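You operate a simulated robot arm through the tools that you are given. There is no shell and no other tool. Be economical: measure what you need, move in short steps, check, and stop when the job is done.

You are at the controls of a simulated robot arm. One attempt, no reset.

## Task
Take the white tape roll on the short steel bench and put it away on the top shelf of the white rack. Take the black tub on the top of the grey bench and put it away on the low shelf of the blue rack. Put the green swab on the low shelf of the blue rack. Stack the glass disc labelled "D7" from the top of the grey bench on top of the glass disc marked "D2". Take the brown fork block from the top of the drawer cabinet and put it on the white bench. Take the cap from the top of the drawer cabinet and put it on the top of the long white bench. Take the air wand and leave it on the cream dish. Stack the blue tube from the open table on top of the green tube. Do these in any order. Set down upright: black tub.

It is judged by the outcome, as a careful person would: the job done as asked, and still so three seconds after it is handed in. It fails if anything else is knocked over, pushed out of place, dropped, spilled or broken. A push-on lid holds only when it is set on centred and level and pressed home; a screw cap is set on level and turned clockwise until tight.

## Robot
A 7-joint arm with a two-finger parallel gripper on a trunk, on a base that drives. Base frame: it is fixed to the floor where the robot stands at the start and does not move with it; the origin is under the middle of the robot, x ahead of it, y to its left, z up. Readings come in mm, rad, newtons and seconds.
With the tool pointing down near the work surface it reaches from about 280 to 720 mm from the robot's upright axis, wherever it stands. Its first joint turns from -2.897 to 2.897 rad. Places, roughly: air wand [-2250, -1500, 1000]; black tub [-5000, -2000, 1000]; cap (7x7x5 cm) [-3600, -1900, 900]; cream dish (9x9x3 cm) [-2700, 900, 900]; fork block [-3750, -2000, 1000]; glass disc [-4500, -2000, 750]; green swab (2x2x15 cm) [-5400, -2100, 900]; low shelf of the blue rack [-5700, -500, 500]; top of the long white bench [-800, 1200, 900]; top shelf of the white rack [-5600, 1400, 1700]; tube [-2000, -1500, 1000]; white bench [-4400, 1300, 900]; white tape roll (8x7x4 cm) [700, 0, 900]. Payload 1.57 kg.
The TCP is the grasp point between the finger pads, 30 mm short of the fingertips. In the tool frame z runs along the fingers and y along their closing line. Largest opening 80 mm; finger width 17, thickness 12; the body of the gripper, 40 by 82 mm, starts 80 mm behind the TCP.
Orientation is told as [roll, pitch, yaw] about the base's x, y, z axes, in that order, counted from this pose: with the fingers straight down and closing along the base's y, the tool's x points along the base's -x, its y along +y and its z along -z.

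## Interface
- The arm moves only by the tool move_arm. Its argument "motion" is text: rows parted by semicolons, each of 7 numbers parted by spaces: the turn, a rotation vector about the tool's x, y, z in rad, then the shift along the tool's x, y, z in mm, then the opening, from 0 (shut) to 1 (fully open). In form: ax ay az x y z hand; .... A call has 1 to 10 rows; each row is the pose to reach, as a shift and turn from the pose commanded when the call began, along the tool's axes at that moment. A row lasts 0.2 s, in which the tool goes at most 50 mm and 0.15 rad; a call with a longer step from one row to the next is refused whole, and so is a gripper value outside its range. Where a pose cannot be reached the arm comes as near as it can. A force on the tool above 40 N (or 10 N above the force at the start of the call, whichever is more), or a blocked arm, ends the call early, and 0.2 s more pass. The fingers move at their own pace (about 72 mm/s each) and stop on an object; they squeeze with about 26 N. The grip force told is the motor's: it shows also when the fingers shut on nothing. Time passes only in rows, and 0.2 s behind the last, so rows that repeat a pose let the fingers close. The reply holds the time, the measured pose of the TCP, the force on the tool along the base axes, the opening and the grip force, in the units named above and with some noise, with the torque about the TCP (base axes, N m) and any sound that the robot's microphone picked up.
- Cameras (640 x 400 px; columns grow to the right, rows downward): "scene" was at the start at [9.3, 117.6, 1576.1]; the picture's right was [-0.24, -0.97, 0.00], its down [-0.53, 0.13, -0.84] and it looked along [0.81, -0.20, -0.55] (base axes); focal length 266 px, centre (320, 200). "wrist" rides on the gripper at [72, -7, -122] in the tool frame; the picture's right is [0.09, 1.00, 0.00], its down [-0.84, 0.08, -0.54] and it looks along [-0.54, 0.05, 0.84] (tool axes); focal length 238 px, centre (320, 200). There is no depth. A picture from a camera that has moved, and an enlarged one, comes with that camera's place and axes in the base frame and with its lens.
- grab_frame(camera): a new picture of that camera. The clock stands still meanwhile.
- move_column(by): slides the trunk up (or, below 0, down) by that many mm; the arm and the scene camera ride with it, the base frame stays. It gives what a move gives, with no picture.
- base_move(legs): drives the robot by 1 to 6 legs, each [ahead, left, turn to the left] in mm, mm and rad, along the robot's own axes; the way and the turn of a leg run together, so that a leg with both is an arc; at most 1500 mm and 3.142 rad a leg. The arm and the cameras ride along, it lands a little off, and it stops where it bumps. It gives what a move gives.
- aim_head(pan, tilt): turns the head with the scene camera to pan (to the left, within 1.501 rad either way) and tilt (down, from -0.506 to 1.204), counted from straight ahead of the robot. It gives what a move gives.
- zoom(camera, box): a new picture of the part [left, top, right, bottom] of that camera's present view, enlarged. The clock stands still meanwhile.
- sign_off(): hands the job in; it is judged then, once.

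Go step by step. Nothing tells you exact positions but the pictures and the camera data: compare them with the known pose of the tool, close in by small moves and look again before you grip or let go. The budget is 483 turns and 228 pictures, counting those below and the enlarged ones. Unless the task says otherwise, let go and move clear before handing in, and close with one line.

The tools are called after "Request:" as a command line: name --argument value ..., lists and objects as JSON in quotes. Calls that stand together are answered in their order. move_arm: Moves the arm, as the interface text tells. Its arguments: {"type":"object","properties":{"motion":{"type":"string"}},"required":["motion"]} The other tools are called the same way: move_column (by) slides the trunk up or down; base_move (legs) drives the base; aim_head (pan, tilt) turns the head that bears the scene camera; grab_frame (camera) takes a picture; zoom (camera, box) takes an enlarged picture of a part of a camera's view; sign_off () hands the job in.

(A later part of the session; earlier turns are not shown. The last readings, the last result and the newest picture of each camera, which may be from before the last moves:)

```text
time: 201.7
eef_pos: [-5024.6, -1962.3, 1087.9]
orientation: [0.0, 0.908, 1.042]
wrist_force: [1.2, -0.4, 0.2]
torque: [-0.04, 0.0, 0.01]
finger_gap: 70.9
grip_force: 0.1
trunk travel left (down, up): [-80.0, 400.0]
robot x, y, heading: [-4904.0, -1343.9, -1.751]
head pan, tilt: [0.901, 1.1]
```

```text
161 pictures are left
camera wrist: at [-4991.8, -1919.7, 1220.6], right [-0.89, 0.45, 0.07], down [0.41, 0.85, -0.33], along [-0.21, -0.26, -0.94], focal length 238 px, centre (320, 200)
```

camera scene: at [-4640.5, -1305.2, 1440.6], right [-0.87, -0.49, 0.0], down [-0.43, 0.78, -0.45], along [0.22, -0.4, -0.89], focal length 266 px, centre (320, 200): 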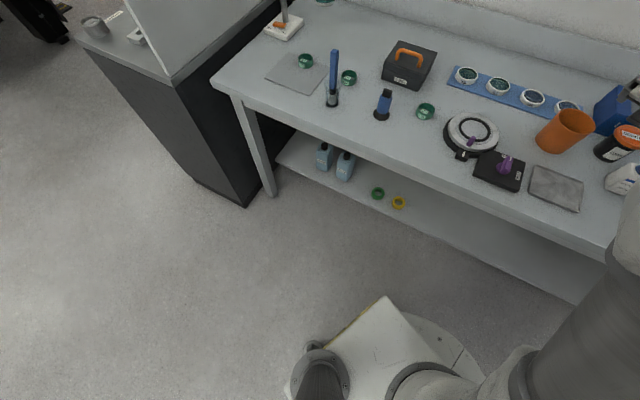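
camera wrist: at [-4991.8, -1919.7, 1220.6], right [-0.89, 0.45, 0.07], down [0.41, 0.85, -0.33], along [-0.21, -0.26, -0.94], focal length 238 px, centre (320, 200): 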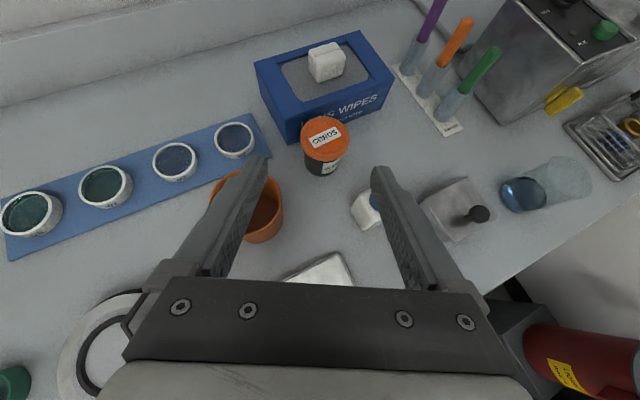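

Request:
move_arm --motion "0 0 0 -21 3 30 0.885; 0 0 0 -42 5 61 0.885; 0 0 0 -63 8 91 0.885"

Request:
grab_frame --camera "wrist"

```text
time: 202.5
eef_pos: [-5047.9, -1987.1, 984.3]
orientation: [0.001, 0.91, 1.042]
wrist_force: [0.3, 0.0, 0.3]
torque: [0.01, -0.01, 0.01]
finger_gap: 70.8
grip_force: 0.0
trunk travel left (down, up): [-80.0, 400.0]
robot x, y, heading: [-4899.6, -1346.6, -1.749]
head pan, tilt: [0.901, 1.1]
```

```text
160 pictures are left
camera wrist: at [-5015.3, -1945.0, 1117.1], right [-0.89, 0.45, 0.07], down [0.41, 0.85, -0.33], along [-0.21, -0.26, -0.94], focal length 238 px, centre (320, 200)
```

wrist: 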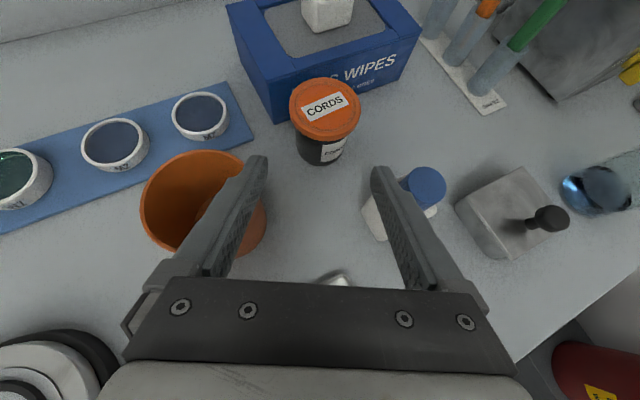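

Request:
move_arm --motion "0 0 0 0 1 30 0.885; 0 0 0 0 2 60 0.885"

Request:
grab_frame --camera "wrist"

```text
time: 203.1
eef_pos: [-5072.9, -2027.7, 946.8]
orientation: [0.002, 0.908, 1.042]
wrist_force: [-0.6, 0.4, 1.1]
torque: [0.03, 0.0, 0.02]
finger_gap: 70.6
grip_force: 0.0
trunk travel left (down, up): [-80.0, 400.0]
robot x, y, heading: [-4901.5, -1343.5, -1.751]
head pan, tilt: [0.901, 1.1]
```

```text
159 pictures are left
camera wrist: at [-5041.0, -1983.8, 1079.3], right [-0.89, 0.45, 0.07], down [0.41, 0.85, -0.33], along [-0.21, -0.26, -0.94], focal length 238 px, centre (320, 200)
```

wrist: 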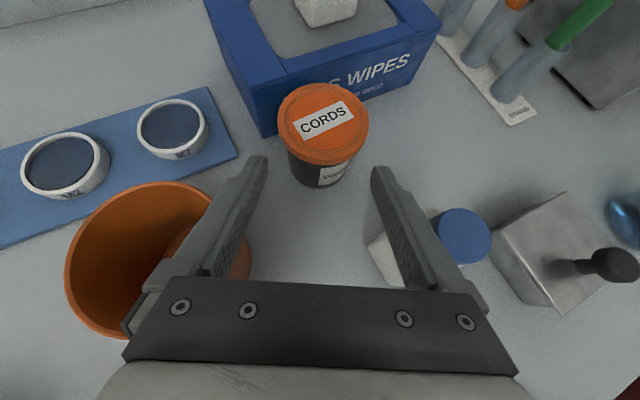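

Request:
move_arm --motion "0 0 0 0 -1 25 0.885; 0 0 0 0 -1 48 0.885"

Request:
grab_frame --camera "wrist"

```text
time: 203.7
eef_pos: [-5091.0, -2060.5, 917.6]
orientation: [0.0, 0.908, 1.044]
wrist_force: [0.5, 0.4, 0.0]
torque: [0.02, 0.02, 0.01]
finger_gap: 70.8
grip_force: 0.1
trunk travel left (down, up): [-80.0, 400.0]
robot x, y, heading: [-4899.7, -1343.7, -1.754]
head pan, tilt: [0.901, 1.1]
```

```text
158 pictures are left
camera wrist: at [-5059.0, -2017.8, 1050.0], right [-0.89, 0.45, 0.07], down [0.41, 0.85, -0.33], along [-0.21, -0.26, -0.94], focal length 238 px, centre (320, 200)
```

wrist: 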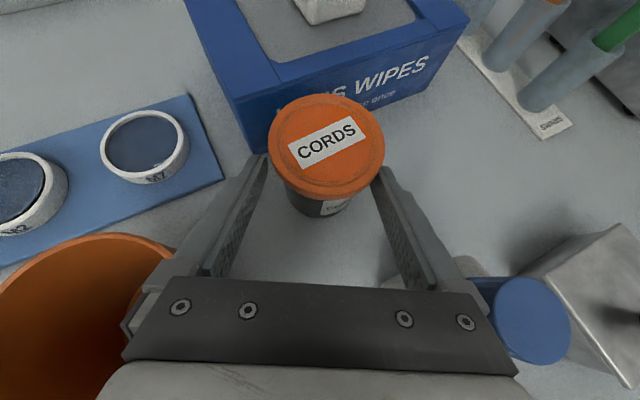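

Using apparent widths, the bench is lower than I assumed (~855) and the tub is ~28 mm further. I open fully, drop 12 mm and advance along the axis, watching force.

Request:
move_arm --motion "0 0 0 0 1 0 1; 0 0 0 -9 1.4 7 1; 0 0 0 -9 1.4 22 1"

Request:
grab_frame --camera "wrist"

```text
time: 204.5
eef_pos: [-5097.6, -2068.1, 894.6]
orientation: [0.001, 0.907, 1.041]
wrist_force: [0.4, 0.1, -0.4]
torque: [0.0, -0.02, 0.01]
finger_gap: 79.9
grip_force: 0.0
trunk travel left (down, up): [-80.0, 400.0]
robot x, y, heading: [-4897.8, -1349.3, -1.748]
head pan, tilt: [0.901, 1.1]
```

```text
157 pictures are left
camera wrist: at [-5065.9, -2026.2, 1028.0], right [-0.89, 0.45, 0.07], down [0.41, 0.85, -0.33], along [-0.21, -0.26, -0.94], focal length 238 px, centre (320, 200)
```

wrist: 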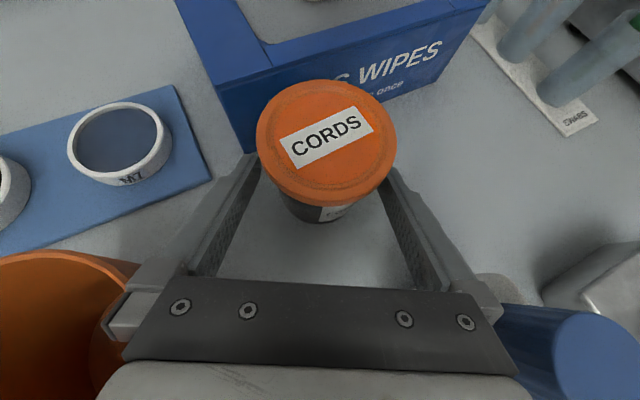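

Request:
move_arm --motion "0 0 0 0 1 10 1; 0 0 0 0 1 19 1; 0 0 0 0 1 19 0; 0 0 0 0 1 19 0; 0 0 0 0 1 19 0"

Request:
grab_frame --camera "wrist"

```text
time: 205.7
eef_pos: [-5107.0, -2080.2, 883.5]
orientation: [0.0, 0.907, 1.043]
wrist_force: [0.2, 0.0, 0.4]
torque: [-0.02, 0.01, -0.03]
finger_gap: 62.2
grip_force: 25.6
trunk travel left (down, up): [-80.0, 400.0]
robot x, y, heading: [-4901.2, -1347.1, -1.753]
head pan, tilt: [0.901, 1.1]
```

```text
156 pictures are left
camera wrist: at [-5075.0, -2038.6, 1016.2], right [-0.89, 0.45, 0.07], down [0.41, 0.85, -0.33], along [-0.21, -0.26, -0.94], focal length 238 px, centre (320, 200)
```

wrist: 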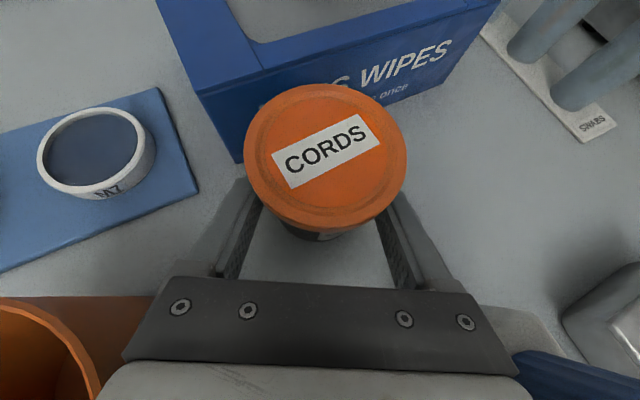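

Gripped the tub body (62 mm). Lift straight up and check.

Request:
move_arm --motion "0 0 0 16 0 -12 0; 0 0 0 39 0 -31 0; 0 0 0 79 0 -61 0; 0 0 0 118 0 -92 0; 0 0 0 150 0 -120 0; 0 0 0 180 0 -150 0; 0 0 0 200 0 -190 0; 0 0 0 220 0 -230 0"

Request:
grab_frame --camera "wrist"

```text
time: 207.5
eef_pos: [-5084.1, -2042.2, 1199.9]
orientation: [0.003, 0.907, 1.042]
wrist_force: [-0.1, -0.1, -1.1]
torque: [0.05, 0.01, -0.02]
finger_gap: 62.4
grip_force: 25.5
trunk travel left (down, up): [-80.0, 400.0]
robot x, y, heading: [-4900.9, -1347.4, -1.753]
head pan, tilt: [0.901, 1.1]
```

```text
155 pictures are left
camera wrist: at [-5051.9, -1999.9, 1332.1], right [-0.89, 0.45, 0.07], down [0.41, 0.85, -0.33], along [-0.21, -0.26, -0.94], focal length 238 px, centre (320, 200)
```

wrist: 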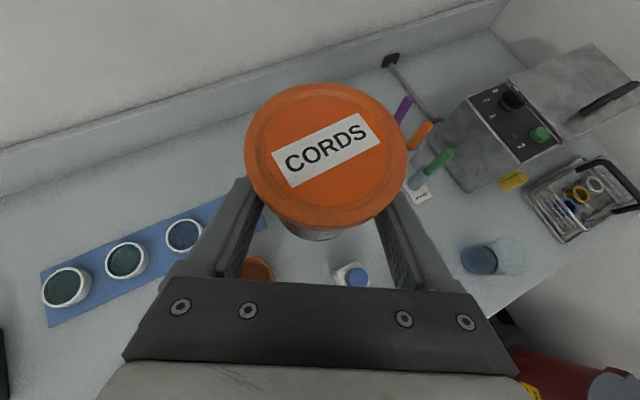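

Tub held level. Pull in, and drive to face the blue rack's front (x≈−5500), shelf heights ≈170/540/915.

Request:
move_arm --motion "0 0 0 -28 0 -36 0; 0 0 0 -56 0 -72 0; 0 0 0 -84 0 -108 0; 0 0 0 -110 0 -142 0"

Request:
base_move --legs '[[-882, -162, 0], [0, 0, -1.389]]'

Request:
aim_head --pan 0.2 --tilt 0.75

Request:
grab_frame --camera "scene"

Request:
grab_frame --camera "wrist"

```text
time: 208.5
eef_pos: [-4995.6, -1888.9, 1200.2]
orientation: [0.001, 0.906, 1.04]
wrist_force: [0.0, -0.1, -1.1]
torque: [-0.01, -0.02, -0.04]
finger_gap: 61.8
grip_force: 26.3
trunk travel left (down, up): [-80.0, 400.0]
robot x, y, heading: [-4899.1, -1349.0, -1.752]
head pan, tilt: [0.901, 1.1]
```

```text
time: 219.2
eef_pos: [-5460.5, -457.8, 1198.3]
orientation: [0.004, 0.907, -0.351]
wrist_force: [0.1, 0.1, -0.1]
torque: [-0.01, 0.04, 0.02]
finger_gap: 62.2
grip_force: 26.0
trunk travel left (down, up): [-80.0, 400.0]
robot x, y, heading: [-4911.3, -453.7, -3.143]
head pan, tilt: [0.901, 1.1]
```

```text
time: 220.2
eef_pos: [-5460.2, -457.4, 1200.1]
orientation: [0.001, 0.908, -0.35]
wrist_force: [0.0, -0.2, -0.3]
torque: [0.0, 0.02, -0.02]
finger_gap: 61.8
grip_force: 26.0
trunk travel left (down, up): [-80.0, 400.0]
robot x, y, heading: [-4905.6, -458.5, -3.143]
head pan, tilt: [0.201, 0.75]
```

```text
154 pictures are left
camera scene: at [-4906.2, -611.6, 1266.3], right [-0.2, 0.98, 0.0], down [0.67, 0.14, -0.73], along [-0.72, -0.15, -0.68], focal length 266 px, centre (320, 200)
```

scene: 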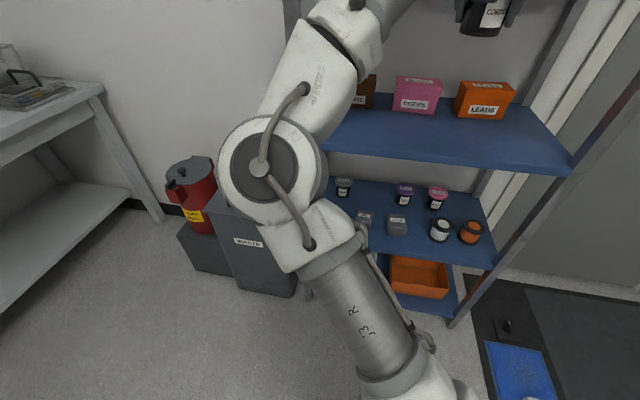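

```text
153 pictures are left
camera wrist: at [-5413.4, -480.6, 1331.8], right [0.29, 0.95, 0.07], down [0.91, -0.25, -0.33], along [-0.29, 0.16, -0.94], focal length 238 px, centre (320, 200)
```

wrist: 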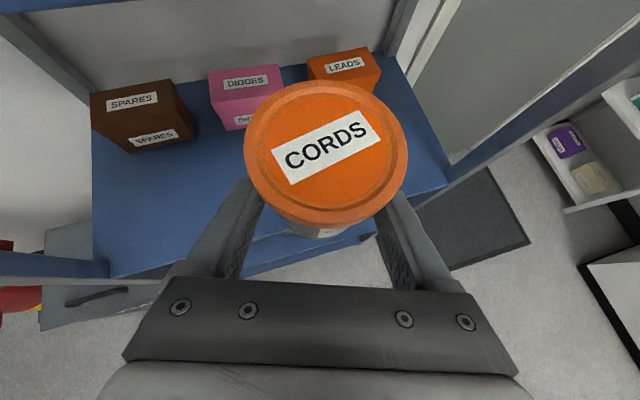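

Request:
zoom --camera "scene" --box '[320, 160, 520, 320]'

```text
2.50 times, centred on (420, 240) of scene
camera zoom: at [-4906.2, -611.6, 1266.3], right [-0.2, 0.98, 0.0], down [0.67, 0.14, -0.73], along [-0.72, -0.15, -0.68], focal length 666 px, centre (70, 100)
```

zoom: 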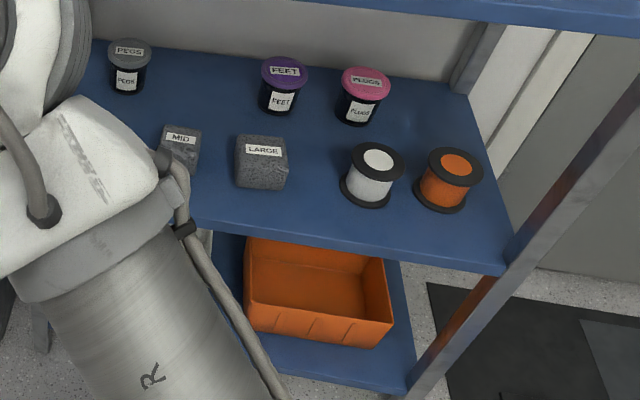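

Low shelf (z≈520): back row PEGS – gap – FEET – FLUGS, cubes and spools in front. I'll back off and shift right to see the left half of the shelf past the arm.

Request:
base_move --legs '[[-250, 0, 0], [0, -250, 0]]'

Request:
aim_head --pan 0.15 --tilt 0.65

Request:
grab_frame --camera "scene"

```text
time: 224.6
eef_pos: [-5210.3, -208.6, 1199.3]
orientation: [0.002, 0.909, -0.348]
wrist_force: [0.6, 0.0, -0.5]
torque: [0.0, 0.01, 0.03]
finger_gap: 62.1
grip_force: 26.1
trunk travel left (down, up): [-80.0, 400.0]
robot x, y, heading: [-4655.3, -202.6, -3.135]
head pan, tilt: [0.201, 0.75]
```

```text
time: 225.2
eef_pos: [-5210.6, -209.2, 1199.1]
orientation: [0.004, 0.908, -0.348]
wrist_force: [-0.3, -0.1, -1.3]
torque: [0.01, 0.0, -0.02]
finger_gap: 62.0
grip_force: 26.1
trunk travel left (down, up): [-80.0, 400.0]
robot x, y, heading: [-4654.6, -204.0, -3.137]
head pan, tilt: [0.15, 0.649]
```

```text
151 pictures are left
camera scene: at [-4660.8, -358.3, 1274.9], right [-0.15, 0.99, 0.0], down [0.6, 0.09, -0.8], along [-0.79, -0.12, -0.6], focal length 266 px, centre (320, 200)
```

scene: 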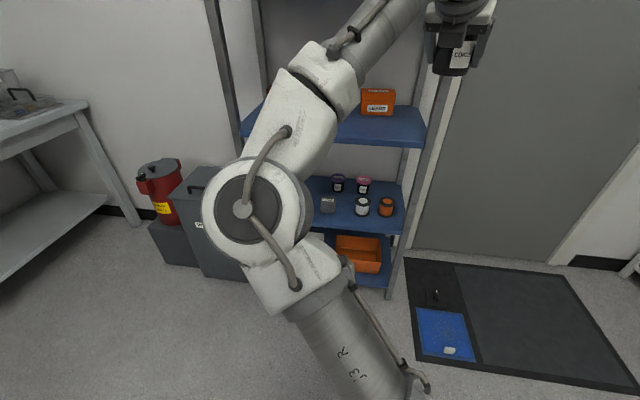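

Request:
base_move --legs '[[0, 0, -0.6]]'

Request:
aim_head --pan 0.75 --tilt 0.65

Request:
grab_frame --camera "scene"

```text
time: 227.8
eef_pos: [-5113.2, 106.4, 1200.3]
orientation: [0.004, 0.908, -0.955]
wrist_force: [-0.6, -0.3, 0.0]
torque: [0.0, 0.01, 0.02]
finger_gap: 62.0
grip_force: 26.2
trunk travel left (down, up): [-80.0, 400.0]
robot x, y, heading: [-4657.6, -207.9, 2.537]
head pan, tilt: [0.15, 0.649]
```

```text
time: 228.8
eef_pos: [-5114.3, 106.1, 1199.3]
orientation: [0.001, 0.907, -0.956]
wrist_force: [0.4, 0.8, -0.4]
torque: [0.01, 0.01, 0.0]
finger_gap: 62.0
grip_force: 26.0
trunk travel left (down, up): [-80.0, 400.0]
robot x, y, heading: [-4658.3, -207.8, 2.538]
head pan, tilt: [0.75, 0.649]
```

```text
150 pictures are left
camera scene: at [-4754.9, -378.5, 1274.9], right [-0.14, 0.99, 0.0], down [0.6, 0.09, -0.8], along [-0.79, -0.12, -0.6], focal length 266 px, centre (320, 200)
```

scene: 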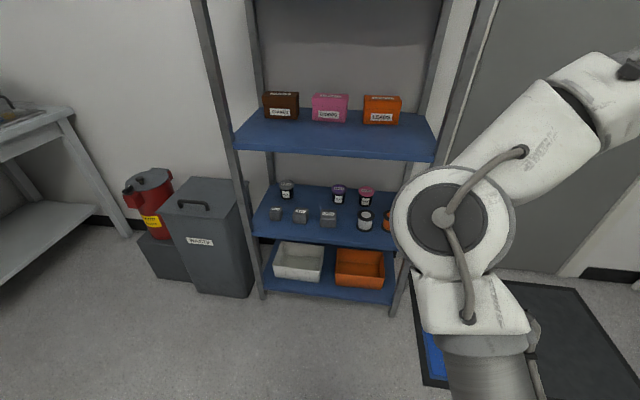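

Request:
zoom --camera "scene" --box '[230, 150, 420, 310]'

```text
2.50 times, centred on (325, 230) of scene
camera zoom: at [-4754.9, -378.5, 1274.9], right [-0.14, 0.99, 0.0], down [0.6, 0.09, -0.8], along [-0.79, -0.12, -0.6], focal length 666 px, centre (308, 125)
```

zoom: 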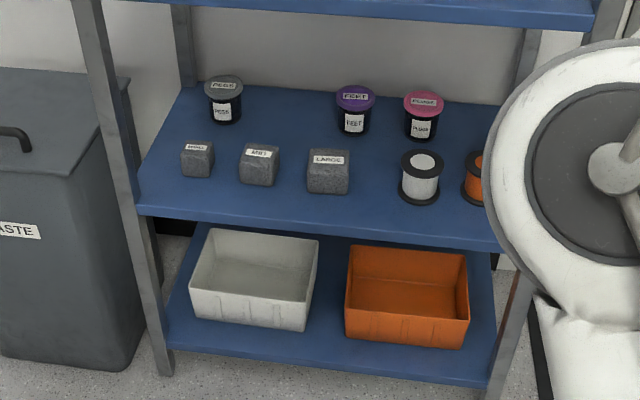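

Shelf front edge x≈−5477, cubes' faces at ≈−5570; I'll set the tub in the front strip before the MID/LARGE gap, about (−5528, −530). Reposition so the tool points straight at the rack and lower.

Request:
base_move --legs '[[0, 0, 0.956], [195, 50, 0]]'

Request:
move_column --by -80

Request:
move_arm --motion "0 0 0 -39 0 31 0; 0 0 0 -78 0 61 0; 0 0 0 -118 0 92 0; 0 0 0 -157 0 122 0; 0 0 0 -197 0 153 0; 0 0 0 -236 0 184 0; 0 0 0 -275 0 214 0; 0 0 0 -315 0 245 0; 0 0 0 -354 0 276 0"

Request:
grab_frame --camera "wrist"

Request:
grab_frame --camera "scene"

```text
time: 233.9
eef_pos: [-5341.9, -513.1, 1200.1]
orientation: [0.002, 0.908, 0.002]
wrist_force: [0.1, -0.1, -0.3]
torque: [0.01, 0.02, -0.01]
finger_gap: 61.7
grip_force: 25.8
trunk travel left (down, up): [-80.0, 400.0]
robot x, y, heading: [-4823.1, -318.4, -2.788]
head pan, tilt: [0.75, 0.649]
```

```text
time: 235.1
eef_pos: [-5341.7, -513.2, 1119.8]
orientation: [0.001, 0.908, 0.003]
wrist_force: [0.2, -0.2, -0.3]
torque: [0.0, 0.0, 0.02]
finger_gap: 62.1
grip_force: 25.8
trunk travel left (down, up): [0.0, 480.0]
robot x, y, heading: [-4825.2, -313.8, -2.788]
head pan, tilt: [0.75, 0.649]
```

```text
refused: row 3 steps farther than a row can; nothing moved
```

```text
148 pictures are left
camera wrist: at [-5289.8, -519.5, 1251.8], right [-0.06, 1.0, 0.07], down [0.94, 0.08, -0.33], along [-0.33, 0.05, -0.94], focal length 238 px, centre (320, 200)
```

wrist: 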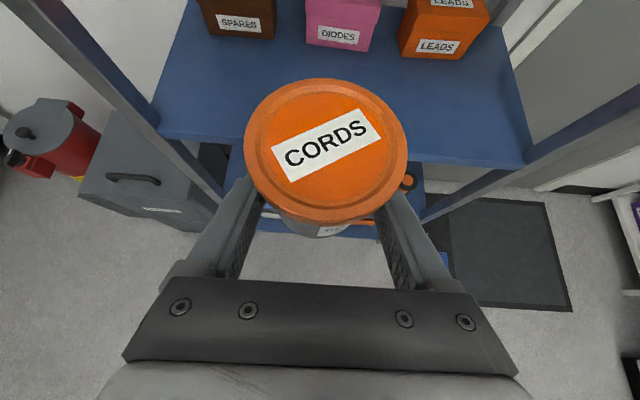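

```text
147 pictures are left
camera scene: at [-4737.7, -501.0, 1194.9], right [-0.89, 0.45, 0.0], down [0.27, 0.54, -0.8], along [-0.36, -0.71, -0.6], focal length 266 px, centre (320, 200)
```

scene: 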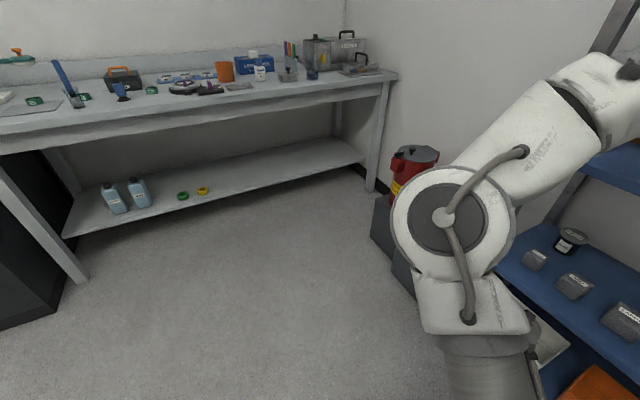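

Request:
move_arm --motion "0 0 0 -36 0 28 0; 0 0 0 -72 0 56 0; 0 0 0 -108 0 84 0; 0 0 0 -144 0 112 0; 0 0 0 -180 0 140 0; 0 0 0 -216 0 168 0; 0 0 0 -252 0 196 0; 0 0 0 -288 0 224 0; 0 0 0 -324 0 252 0; 0 0 0 -360 0 280 0"

Request:
grab_frame --camera "wrist"

```text
time: 237.3
eef_pos: [-5339.7, -517.2, 664.3]
orientation: [0.002, 0.909, 0.004]
wrist_force: [0.2, 0.2, -0.4]
torque: [0.04, -0.01, -0.02]
finger_gap: 61.4
grip_force: 25.8
trunk travel left (down, up): [0.0, 480.0]
robot x, y, heading: [-4829.1, -315.8, -2.786]
head pan, tilt: [0.75, 0.649]
```

```text
146 pictures are left
camera wrist: at [-5287.7, -522.8, 796.8], right [-0.06, 1.0, 0.07], down [0.94, 0.08, -0.33], along [-0.33, 0.05, -0.94], focal length 238 px, centre (320, 200)
```

wrist: 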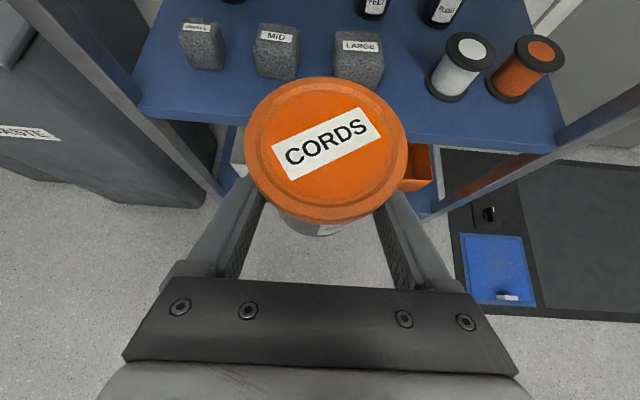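

Request:
zoom --camera "wrist" --box '[120, 0, 600, 200]'

```text
1.33 times, centred on (360, 100) of wrist
camera zoom: at [-5287.7, -522.8, 796.8], right [-0.06, 1.0, 0.07], down [0.94, 0.08, -0.33], along [-0.33, 0.05, -0.94], focal length 318 px, centre (267, 333)
```

zoom: 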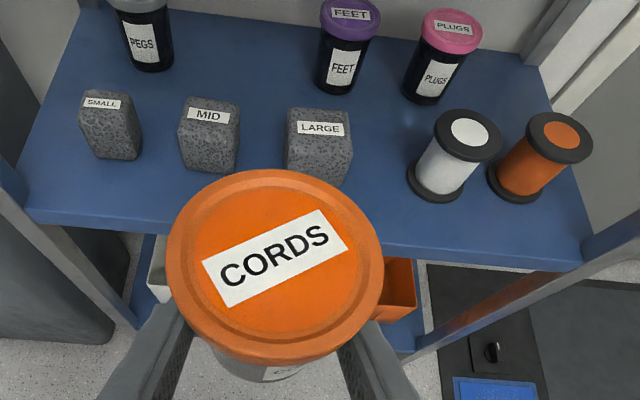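

Free strip between the cubes and the back jars: I'll set the tub behind the MID cube in the PEGS–FEET gap, at about (−5695, −584), so the fingers pass over the gaps between cubes. First bring the base closer.

Request:
base_move --legs '[[249, -21, 0]]'

Request:
grab_frame --camera "wrist"

Request:
aim_head --pan -0.3 --tilt 0.6

Request:
grab_frame --camera "scene"

```text
time: 239.6
eef_pos: [-5582.5, -583.7, 664.8]
orientation: [0.002, 0.908, 0.003]
wrist_force: [0.2, 0.5, -0.2]
torque: [-0.02, 0.0, 0.0]
finger_gap: 61.7
grip_force: 26.2
trunk travel left (down, up): [0.0, 480.0]
robot x, y, heading: [-5065.7, -385.9, -2.786]
head pan, tilt: [0.75, 0.649]
```

```text
144 pictures are left
camera wrist: at [-5531.1, -589.9, 797.2], right [-0.06, 1.0, 0.07], down [0.94, 0.08, -0.33], along [-0.33, 0.05, -0.94], focal length 238 px, centre (320, 200)
```

wrist: 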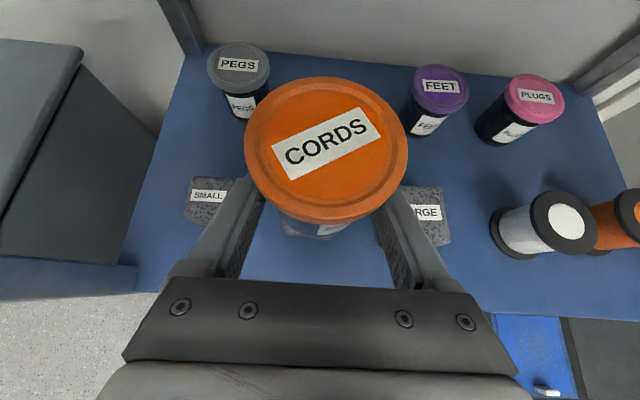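

```text
time: 240.9
eef_pos: [-5583.1, -585.0, 664.8]
orientation: [0.0, 0.908, 0.002]
wrist_force: [0.4, 0.5, -1.0]
torque: [0.01, 0.04, -0.03]
finger_gap: 61.8
grip_force: 26.3
trunk travel left (down, up): [0.0, 480.0]
robot x, y, heading: [-5068.1, -385.8, -2.79]
head pan, tilt: [-0.3, 0.6]
```

```text
143 pictures are left
camera scene: at [-5030.1, -495.8, 1199.2], right [-0.05, 1.0, 0.0], down [0.56, 0.03, -0.83], along [-0.82, -0.04, -0.56], focal length 266 px, centre (320, 200)
```

scene: 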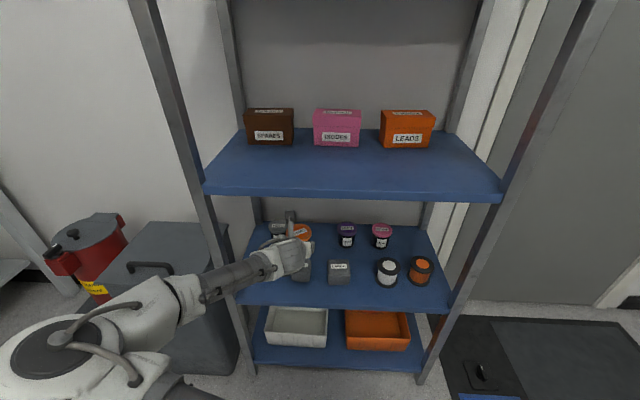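

Good line-up. Lower slightly, slide in ~107 mm, then check.

Request:
move_arm --motion "0 0 0 -14 2 11 0; 0 0 0 -28 4 21 0; 0 0 0 -8 5 47 0; 0 0 0 12 5 73 0; 0 0 0 38 5 106 0"

Request:
grab_frame --camera "wrist"

Request:
grab_frame --camera "scene"

```text
time: 242.1
eef_pos: [-5689.2, -580.6, 630.4]
orientation: [0.002, 0.907, 0.003]
wrist_force: [0.0, -1.4, 0.2]
torque: [0.05, -0.01, -0.02]
finger_gap: 61.8
grip_force: 25.6
trunk travel left (down, up): [0.0, 480.0]
robot x, y, heading: [-5065.9, -388.8, -2.791]
head pan, tilt: [-0.3, 0.6]
```

```text
142 pictures are left
camera wrist: at [-5638.4, -587.0, 762.2], right [-0.06, 1.0, 0.07], down [0.94, 0.08, -0.33], along [-0.33, 0.05, -0.94], focal length 238 px, centre (320, 200)
```

wrist: 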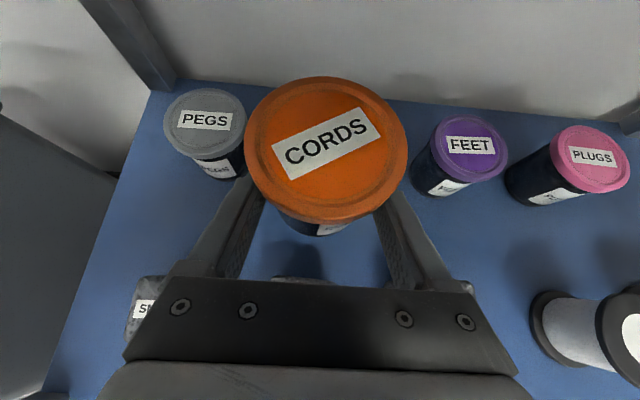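

```text
141 pictures are left
camera scene: at [-5030.0, -495.8, 1199.2], right [-0.05, 1.0, 0.0], down [0.56, 0.03, -0.83], along [-0.82, -0.04, -0.56], focal length 266 px, centre (320, 200)
```

scene: 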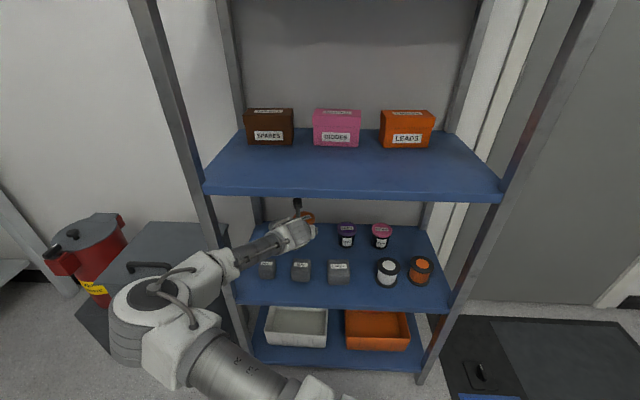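

Request:
move_arm --motion "0 0 0 -16 4 12 0; 0 0 0 -32 8 25 0; 0 0 0 -46 8 36 0"

Request:
move_arm --motion "0 0 0 -4 0 3 0; 0 0 0 -8 0 6 0"

Request:
zoom --camera "scene" --box '[230, 180, 430, 305]'

```text
time: 242.9
eef_pos: [-5689.7, -570.2, 570.4]
orientation: [0.004, 0.906, 0.004]
wrist_force: [-0.3, 0.7, 0.0]
torque: [0.02, -0.03, 0.01]
finger_gap: 61.4
grip_force: 26.1
trunk travel left (down, up): [0.0, 480.0]
robot x, y, heading: [-5064.7, -389.3, -2.785]
head pan, tilt: [-0.3, 0.6]
```

```text
time: 243.5
eef_pos: [-5689.8, -570.9, 560.7]
orientation: [0.001, 0.906, 0.003]
wrist_force: [-0.1, 0.0, -1.7]
torque: [0.01, 0.0, 0.04]
finger_gap: 61.7
grip_force: 26.0
trunk travel left (down, up): [0.0, 480.0]
robot x, y, heading: [-5069.3, -385.8, -2.787]
head pan, tilt: [-0.3, 0.6]
```

```text
3.20 times, centred on (330, 242) of scene
camera zoom: at [-5030.1, -495.7, 1199.2], right [-0.05, 1.0, 0.0], down [0.56, 0.03, -0.83], along [-0.82, -0.04, -0.56], focal length 853 px, centre (288, 64)
```

zoom: 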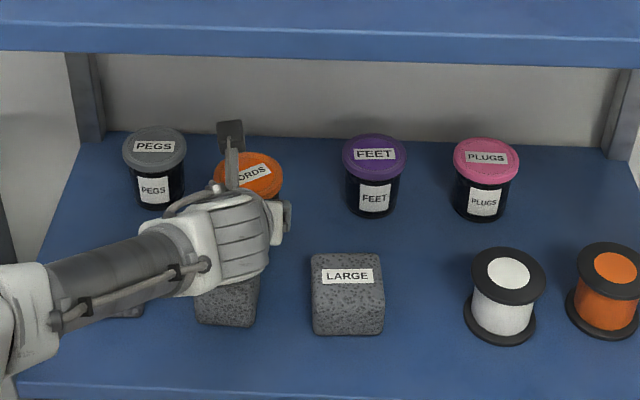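

Request:
move_arm --motion "0 0 0 -2 0 1.5 0; 0 0 0 -4 0 3 0"

Request:
move_arm --motion "0 0 0 -2 0 1.5 0; 0 0 0 -2 0 1.5 0"

```text
time: 244.1
eef_pos: [-5688.1, -571.3, 554.4]
orientation: [0.0, 0.908, 0.002]
wrist_force: [0.4, 0.1, -0.4]
torque: [0.01, 0.0, 0.02]
finger_gap: 62.0
grip_force: 26.0
trunk travel left (down, up): [0.0, 480.0]
robot x, y, heading: [-5071.9, -384.8, -2.791]
head pan, tilt: [-0.3, 0.6]
```

```text
time: 244.7
eef_pos: [-5689.9, -571.7, 553.3]
orientation: [0.002, 0.908, 0.003]
wrist_force: [-0.2, 0.0, -0.8]
torque: [-0.01, 0.0, 0.04]
finger_gap: 62.0
grip_force: 26.3
trunk travel left (down, up): [0.0, 480.0]
robot x, y, heading: [-5071.3, -385.0, -2.788]
head pan, tilt: [-0.3, 0.6]
```

Request:
move_arm --motion "0 0 0 -2.4 0 1.9 0; 0 0 0 -4.8 0 3.7 0; 0 0 0 -4.8 0 3.7 0"

Request:
move_arm --motion "0 0 0 -2.4 0 1.9 0; 0 0 0 -3.2 0 2.5 0; 0 0 0 -3.2 0 2.5 0"

```text
time: 245.5
eef_pos: [-5690.4, -570.8, 547.3]
orientation: [0.001, 0.908, 0.001]
wrist_force: [-0.2, 0.4, -0.9]
torque: [-0.02, -0.04, 0.01]
finger_gap: 61.5
grip_force: 25.9
trunk travel left (down, up): [0.0, 480.0]
robot x, y, heading: [-5066.4, -388.2, -2.79]
head pan, tilt: [-0.3, 0.6]
```

```text
time: 246.3
eef_pos: [-5690.2, -571.5, 543.5]
orientation: [-0.001, 0.907, 0.001]
wrist_force: [-1.1, -0.5, -1.3]
torque: [0.0, 0.02, -0.01]
finger_gap: 61.8
grip_force: 26.3
trunk travel left (down, up): [0.0, 480.0]
robot x, y, heading: [-5068.4, -384.8, -2.788]
head pan, tilt: [-0.3, 0.6]
```

Request:
move_arm --motion "0 0 0 -2.4 0 1.9 0; 0 0 0 -4.8 0 3.7 0; 0 0 0 -4.8 0 3.7 0"

Request:
zoom --camera "wrist" --box '[160, 60, 480, 260]'

```text
time: 247.1
eef_pos: [-5690.9, -571.2, 536.9]
orientation: [0.0, 0.907, 0.003]
wrist_force: [-0.7, -0.1, -0.9]
torque: [0.0, 0.02, -0.02]
finger_gap: 61.5
grip_force: 26.1
trunk travel left (down, up): [0.0, 480.0]
robot x, y, heading: [-5070.6, -383.2, -2.789]
head pan, tilt: [-0.3, 0.6]
```

```text
2.00 times, centred on (320, 160) of wrist
camera zoom: at [-5637.6, -577.0, 669.8], right [-0.06, 1.0, 0.07], down [0.94, 0.08, -0.33], along [-0.33, 0.05, -0.94], focal length 477 px, centre (320, 280)
```

zoom: 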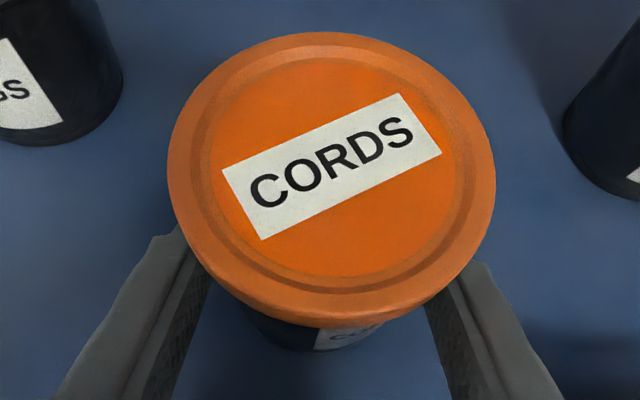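

Request:
move_arm --motion "0 0 0 -2.4 0 1.9 0; 0 0 0 -4 0 3.1 0; 0 0 0 -4 0 3.1 0"

Request:
move_arm --motion "0 0 0 -2.4 0 1.9 0; 0 0 0 -4 0 3.1 0; 0 0 0 -4 0 3.1 0"

Request:
zoom --camera "scene" --box '[250, 210, 350, 272]'

```text
time: 247.9
eef_pos: [-5689.7, -570.2, 532.9]
orientation: [0.002, 0.909, 0.003]
wrist_force: [0.6, 0.6, 1.6]
torque: [-0.01, -0.03, 0.03]
finger_gap: 61.5
grip_force: 25.9
trunk travel left (down, up): [0.0, 480.0]
robot x, y, heading: [-5066.7, -387.0, -2.785]
head pan, tilt: [-0.3, 0.6]
```

```text
time: 248.7
eef_pos: [-5690.9, -570.0, 532.9]
orientation: [-0.003, 0.915, -0.001]
wrist_force: [-0.4, 0.5, 26.6]
torque: [-0.05, -0.68, 0.03]
finger_gap: 61.6
grip_force: 25.9
trunk travel left (down, up): [0.0, 480.0]
robot x, y, heading: [-5071.8, -386.4, -2.786]
head pan, tilt: [-0.3, 0.6]
```

```text
6.40 times, centred on (300, 241) of scene
camera zoom: at [-5028.5, -495.3, 1199.5], right [-0.05, 1.0, 0.0], down [0.56, 0.03, -0.83], along [-0.82, -0.04, -0.56], focal length 1706 px, centre (448, -62)
```

zoom: 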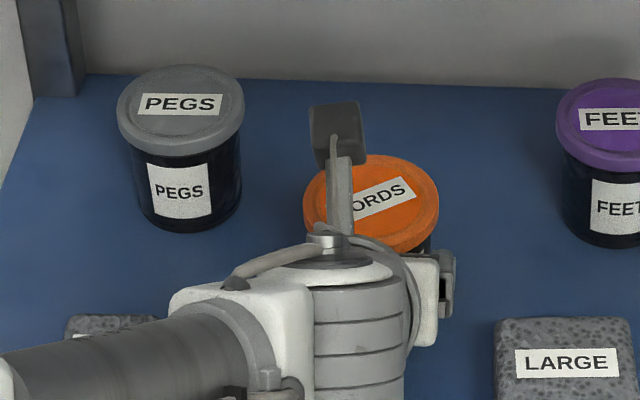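

Contact at 533 (26 N): the tub stands on the shelf (~500). Release and withdraw.

Request:
move_arm --motion "0 0 0 1.5 0 -1 0; 0 0 0 1.5 0 -1 1; 0 0 0 1.5 0 -1 1; 0 0 0 1.5 0 -1 1; 0 0 0 1.5 0 -25 1; 0 0 0 1.5 0 -70 1; 0 0 0 1.5 0 -115 1; 0 0 0 -10 0 -150 1; 0 0 0 -37 0 -187 1; 0 0 0 -64 0 -224 1"

Request:
grab_frame --camera "scene"

```text
time: 250.9
eef_pos: [-5473.4, -569.4, 615.4]
orientation: [0.001, 0.908, 0.001]
wrist_force: [-0.5, 0.3, 0.3]
torque: [-0.04, -0.02, -0.03]
finger_gap: 80.0
grip_force: 0.1
trunk travel left (down, up): [0.0, 480.0]
robot x, y, heading: [-5065.8, -384.9, -2.787]
head pan, tilt: [-0.3, 0.6]
```

```text
137 pictures are left
camera scene: at [-5030.2, -495.8, 1199.2], right [-0.05, 1.0, 0.0], down [0.56, 0.03, -0.82], along [-0.82, -0.04, -0.57], focal length 266 px, centre (320, 200)
```

scene: 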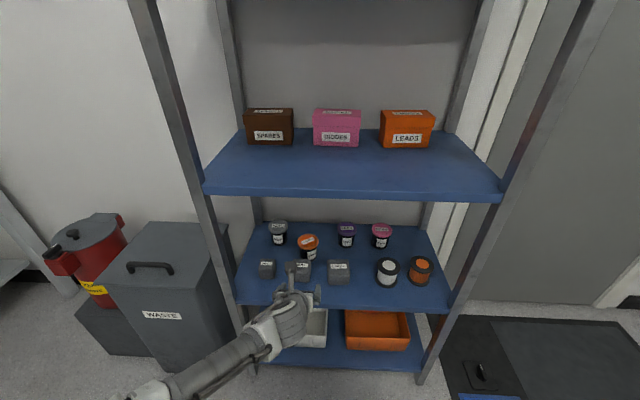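

Tub is upright on the low shelf. Next, back off, raise the arm, and go for the green swab on the bench's right part.

Request:
base_move --legs '[[-180, 119, 0]]'

Request:
move_arm --motion "0 0 0 39 0 -30 1; 0 0 0 78 0 -60 1; 0 0 0 117 0 -90 1; 0 0 0 156 0 -120 1; 0 0 0 195 0 -150 1; 0 0 0 234 0 -180 1; 0 0 0 273 0 -210 1; 0 0 0 312 0 -240 1; 0 0 0 351 0 -270 1; 0 0 0 390 0 -300 1"

Request:
move_column --by 80

Request:
base_move --legs '[[431, 587, 0], [0, 0, 0.9]]'

Request:
grab_frame --camera "wrist"

```text
time: 252.7
eef_pos: [-5265.4, -620.4, 615.1]
orientation: [0.002, 0.908, 0.008]
wrist_force: [0.9, 0.3, -0.3]
torque: [-0.03, 0.0, 0.01]
finger_gap: 80.2
grip_force: 0.0
trunk travel left (down, up): [0.0, 480.0]
robot x, y, heading: [-4856.2, -435.5, -2.786]
head pan, tilt: [-0.3, 0.6]
```

```text
time: 254.9
eef_pos: [-5266.7, -619.9, 1109.7]
orientation: [-0.001, 0.91, 0.009]
wrist_force: [0.3, -0.6, 0.7]
torque: [0.01, -0.02, 0.0]
finger_gap: 80.1
grip_force: 0.0
trunk travel left (down, up): [0.0, 480.0]
robot x, y, heading: [-4863.6, -431.8, -2.788]
head pan, tilt: [-0.3, 0.6]
```

```text
time: 256.0
eef_pos: [-5268.5, -620.3, 1188.2]
orientation: [-0.001, 0.908, 0.006]
wrist_force: [0.1, -0.8, -0.9]
torque: [0.03, -0.01, 0.01]
finger_gap: 80.0
grip_force: 0.0
trunk travel left (down, up): [-80.0, 400.0]
robot x, y, heading: [-4861.9, -431.5, -2.783]
head pan, tilt: [-0.3, 0.6]
```

```text
time: 264.0
eef_pos: [-5170.0, -1561.2, 1189.3]
orientation: [-0.001, 0.907, 0.892]
wrist_force: [0.6, -0.5, 0.2]
torque: [-0.02, -0.03, 0.03]
finger_gap: 80.2
grip_force: 0.1
trunk travel left (down, up): [-80.0, 400.0]
robot x, y, heading: [-5053.9, -1130.4, -1.895]
head pan, tilt: [-0.3, 0.6]
```

```text
136 pictures are left
camera wrist: at [-5131.9, -1524.2, 1320.4], right [-0.81, 0.58, 0.07], down [0.53, 0.78, -0.33], along [-0.25, -0.23, -0.94], focal length 238 px, centre (320, 200)
```

wrist: 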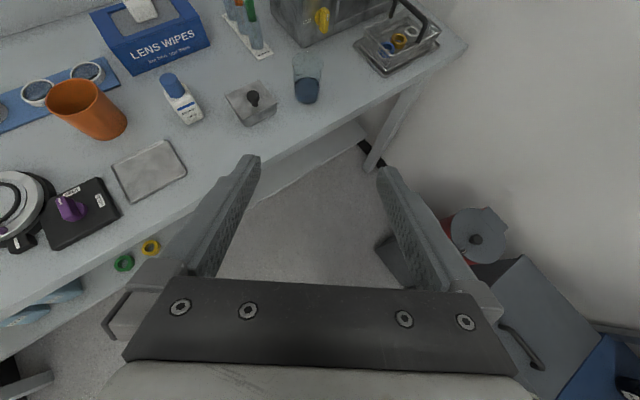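

Request:
base_move --legs '[[250, 9, 0]]'

Request:
move_arm --motion "0 -0.13 0 0 0 0 1; 0 -0.26 0 0 0 0 1; 0 -0.38 0 0 0 0 1; 0 -0.5 0 0 0 0 1"

Request:
grab_frame --camera "wrist"

Request:
aim_head --pan 0.6 --tilt 0.6

Request:
grab_frame --camera "scene"

```text
time: 266.2
eef_pos: [-5240.2, -1799.7, 1188.7]
orientation: [-0.001, 0.908, 0.892]
wrist_force: [-0.3, 0.1, -0.1]
torque: [-0.02, -0.03, 0.0]
finger_gap: 79.8
grip_force: 0.1
trunk travel left (down, up): [-80.0, 400.0]
robot x, y, heading: [-5130.7, -1367.0, -1.896]
head pan, tilt: [-0.3, 0.6]
```

```text
time: 267.2
eef_pos: [-5240.7, -1799.8, 1188.2]
orientation: [0.0, 0.406, 0.893]
wrist_force: [0.2, 0.2, -0.2]
torque: [0.01, -0.01, -0.02]
finger_gap: 79.8
grip_force: 0.1
trunk travel left (down, up): [-80.0, 400.0]
robot x, y, heading: [-5125.8, -1369.5, -1.897]
head pan, tilt: [-0.3, 0.6]
```

```text
135 pictures are left
camera wrist: at [-5246.4, -1817.1, 1329.0], right [-0.83, 0.56, 0.04], down [0.56, 0.81, 0.17], along [0.06, 0.16, -0.99], focal length 238 px, centre (320, 200)
```

wrist: 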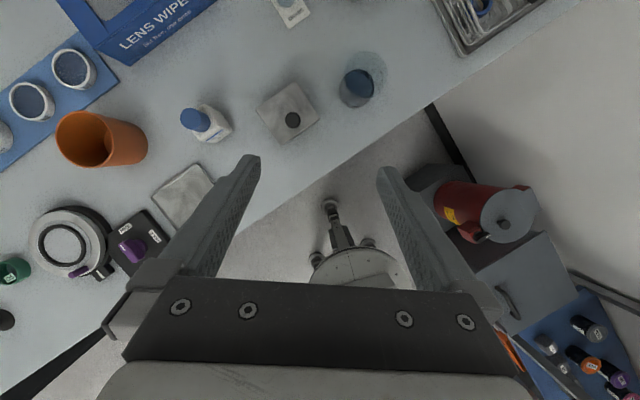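

```text
time: 268.4
eef_pos: [-5240.9, -1799.4, 1188.9]
orientation: [0.0, 0.41, 0.892]
wrist_force: [-0.2, -0.4, 0.4]
torque: [0.03, -0.01, 0.03]
finger_gap: 80.0
grip_force: 0.0
trunk travel left (down, up): [-80.0, 400.0]
robot x, y, heading: [-5126.1, -1366.8, -1.9]
head pan, tilt: [0.6, 0.6]
```

```text
134 pictures are left
camera scene: at [-4941.3, -1422.7, 1279.2], right [-0.96, -0.27, 0.0], down [-0.15, 0.54, -0.83], along [0.22, -0.79, -0.56], focal length 266 px, centre (320, 200)
```

scene: 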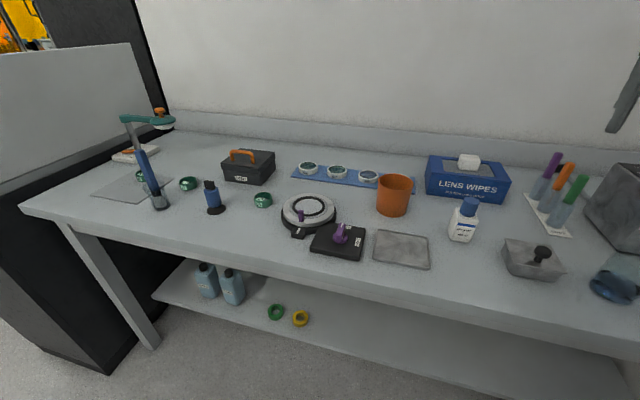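

Request:
zoom --camera "scene" --box '[480, 130, 640, 250]'

```text
3.33 times, centred on (560, 190) of scene
camera zoom: at [-4941.3, -1422.7, 1279.2], right [-0.96, -0.27, 0.0], down [-0.15, 0.54, -0.83], along [0.22, -0.79, -0.56], focal length 888 px, centre (-480, 233)
```

zoom: 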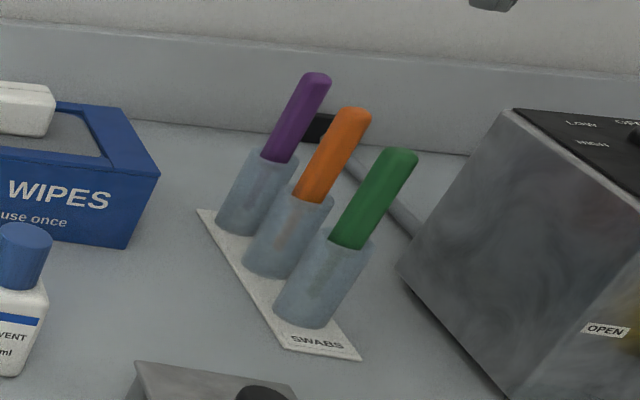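

Green swab ≈ (−5376, −2089), vertical, top ≈986, holder rim ≈915. I move above it, narrowing the opening.

Request:
base_move --legs '[[15, 0, 0]]'

Request:
move_arm --motion "0 0 0 30 -9 23 0.6; 0 0 0 60 -19 46 0.6; 0 0 0 91 -28 69 0.6; 0 0 0 121 -38 92 0.6; 0 0 0 151 -47 115 0.6; 0 0 0 181 -57 138 0.6; 0 0 0 212 -67 161 0.6; 0 0 0 225 -76 178 0.6"

Request:
grab_frame --camera "wrist"

Request:
zoom --camera "scene" --box '[480, 80, 640, 200]'

```text
time: 269.2
eef_pos: [-5246.6, -1814.4, 1188.2]
orientation: [0.0, 0.41, 0.891]
wrist_force: [-0.2, -1.6, 0.0]
torque: [0.03, 0.02, 0.02]
finger_gap: 80.2
grip_force: 0.0
trunk travel left (down, up): [-80.0, 400.0]
robot x, y, heading: [-5129.3, -1384.6, -1.897]
head pan, tilt: [0.6, 0.6]
```

```text
time: 271.0
eef_pos: [-5343.9, -2024.6, 1098.7]
orientation: [0.002, 0.407, 0.893]
wrist_force: [-0.5, 0.3, -0.3]
torque: [-0.03, 0.0, 0.0]
finger_gap: 47.9
grip_force: 0.0
out of reach, approached as far as the arm can: row 6, 7, 8
trunk travel left (down, up): [-80.0, 400.0]
robot x, y, heading: [-5134.0, -1379.6, -1.894]
head pan, tilt: [0.6, 0.6]
```

```text
132 pictures are left
camera wrist: at [-5348.8, -2042.2, 1239.3], right [-0.83, 0.56, 0.04], down [0.56, 0.81, 0.17], along [0.06, 0.16, -0.99], focal length 238 px, centre (320, 200)
```

wrist: 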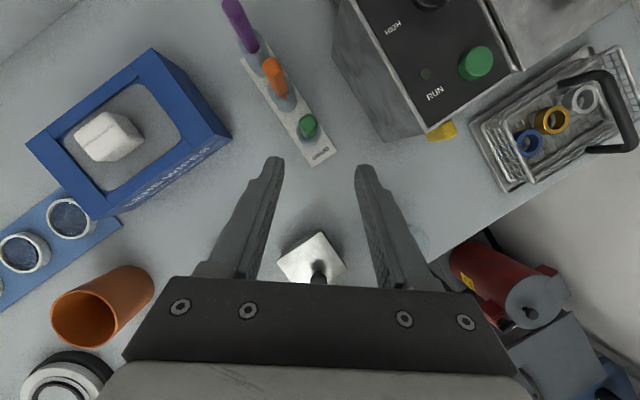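

```text
3.33 times, centred on (560, 140) of scene
camera zoom: at [-4946.2, -1437.4, 1279.2], right [-0.96, -0.27, 0.0], down [-0.15, 0.54, -0.82], along [0.22, -0.79, -0.57], focal length 888 px, centre (-480, 400)
```

zoom: 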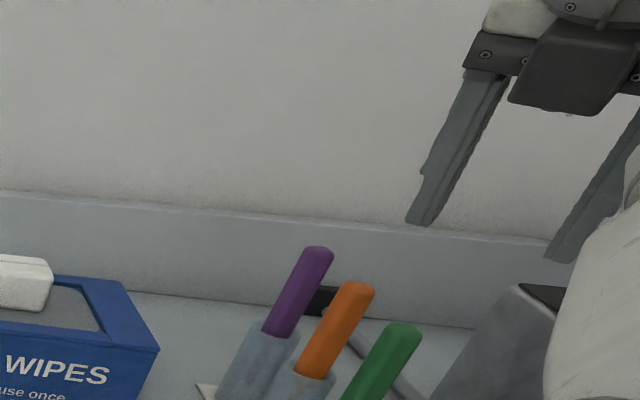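

70 mm short of reach. Lowering the trunk helps reach here, so I drop it and try again at safe height.

Request:
move_column --by -60

Request:
move_arm --motion "0 0 0 21 0 9 0.6; 0 0 0 43 0 18 0.6; 0 0 0 64 0 27 0.6"

Request:
grab_frame --camera "wrist"

```text
time: 272.0
eef_pos: [-5344.2, -2025.3, 1038.4]
orientation: [0.0, 0.408, 0.893]
wrist_force: [0.9, -0.2, 0.1]
torque: [-0.01, 0.01, 0.01]
finger_gap: 48.2
grip_force: 0.0
trunk travel left (down, up): [-20.0, 460.0]
robot x, y, heading: [-5133.0, -1380.5, -1.901]
head pan, tilt: [0.6, 0.6]
```

```text
time: 272.8
eef_pos: [-5369.4, -2033.4, 1014.8]
orientation: [-0.001, 0.411, 0.892]
wrist_force: [-0.5, 0.9, 0.8]
torque: [-0.05, -0.02, 0.03]
finger_gap: 47.8
grip_force: 0.0
out of reach, approached as far as the arm can: row 1, 2, 3
trunk travel left (down, up): [-20.0, 460.0]
robot x, y, heading: [-5131.6, -1383.2, -1.896]
head pan, tilt: [0.6, 0.6]
```

```text
130 pictures are left
camera wrist: at [-5374.3, -2051.3, 1156.4], right [-0.83, 0.56, 0.04], down [0.56, 0.81, 0.16], along [0.06, 0.16, -0.99], focal length 238 px, centre (320, 200)
```

wrist: 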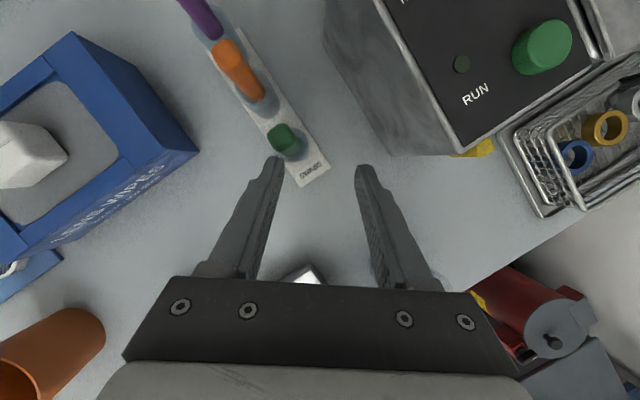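

Request:
move_arm --motion "0.039 0 -0.092 8 0 -20 0.6; 0.079 0 -0.184 16 0 -40 0.6; 0.118 0 -0.276 10 0 -50 0.6"

Request:
move_arm --motion "0 0.12 0 0 0 0 0.6; 0 0.24 0 0 0 0 0.6; 0 0.35 0 0 0 0 0.6"

Request:
grab_frame --camera "wrist"

```text
time: 273.6
eef_pos: [-5344.1, -2013.9, 1048.8]
orientation: [0.004, 0.408, 1.193]
wrist_force: [-0.2, -0.7, -0.3]
torque: [0.02, 0.0, -0.01]
finger_gap: 47.7
grip_force: 0.0
out of reach, approached as far as the arm can: row 1, 2, 3
trunk travel left (down, up): [-20.0, 460.0]
robot x, y, heading: [-5134.8, -1382.6, -1.898]
head pan, tilt: [0.6, 0.6]
```

```text
time: 274.4
eef_pos: [-5345.0, -2014.1, 1049.7]
orientation: [0.001, 0.758, 1.193]
wrist_force: [0.2, -0.2, -0.3]
torque: [0.0, 0.0, 0.02]
finger_gap: 48.1
grip_force: 0.0
trunk travel left (down, up): [-20.0, 460.0]
robot x, y, heading: [-5131.5, -1381.3, -1.895]
head pan, tilt: [0.6, 0.6]
```

```text
129 pictures are left
camera wrist: at [-5326.4, -1985.9, 1187.8], right [-0.95, 0.31, 0.06], down [0.29, 0.94, -0.18], along [-0.12, -0.15, -0.98], focal length 238 px, centre (320, 200)
```

wrist: 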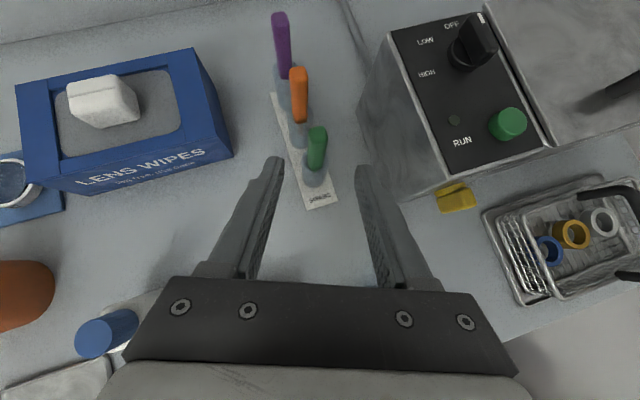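

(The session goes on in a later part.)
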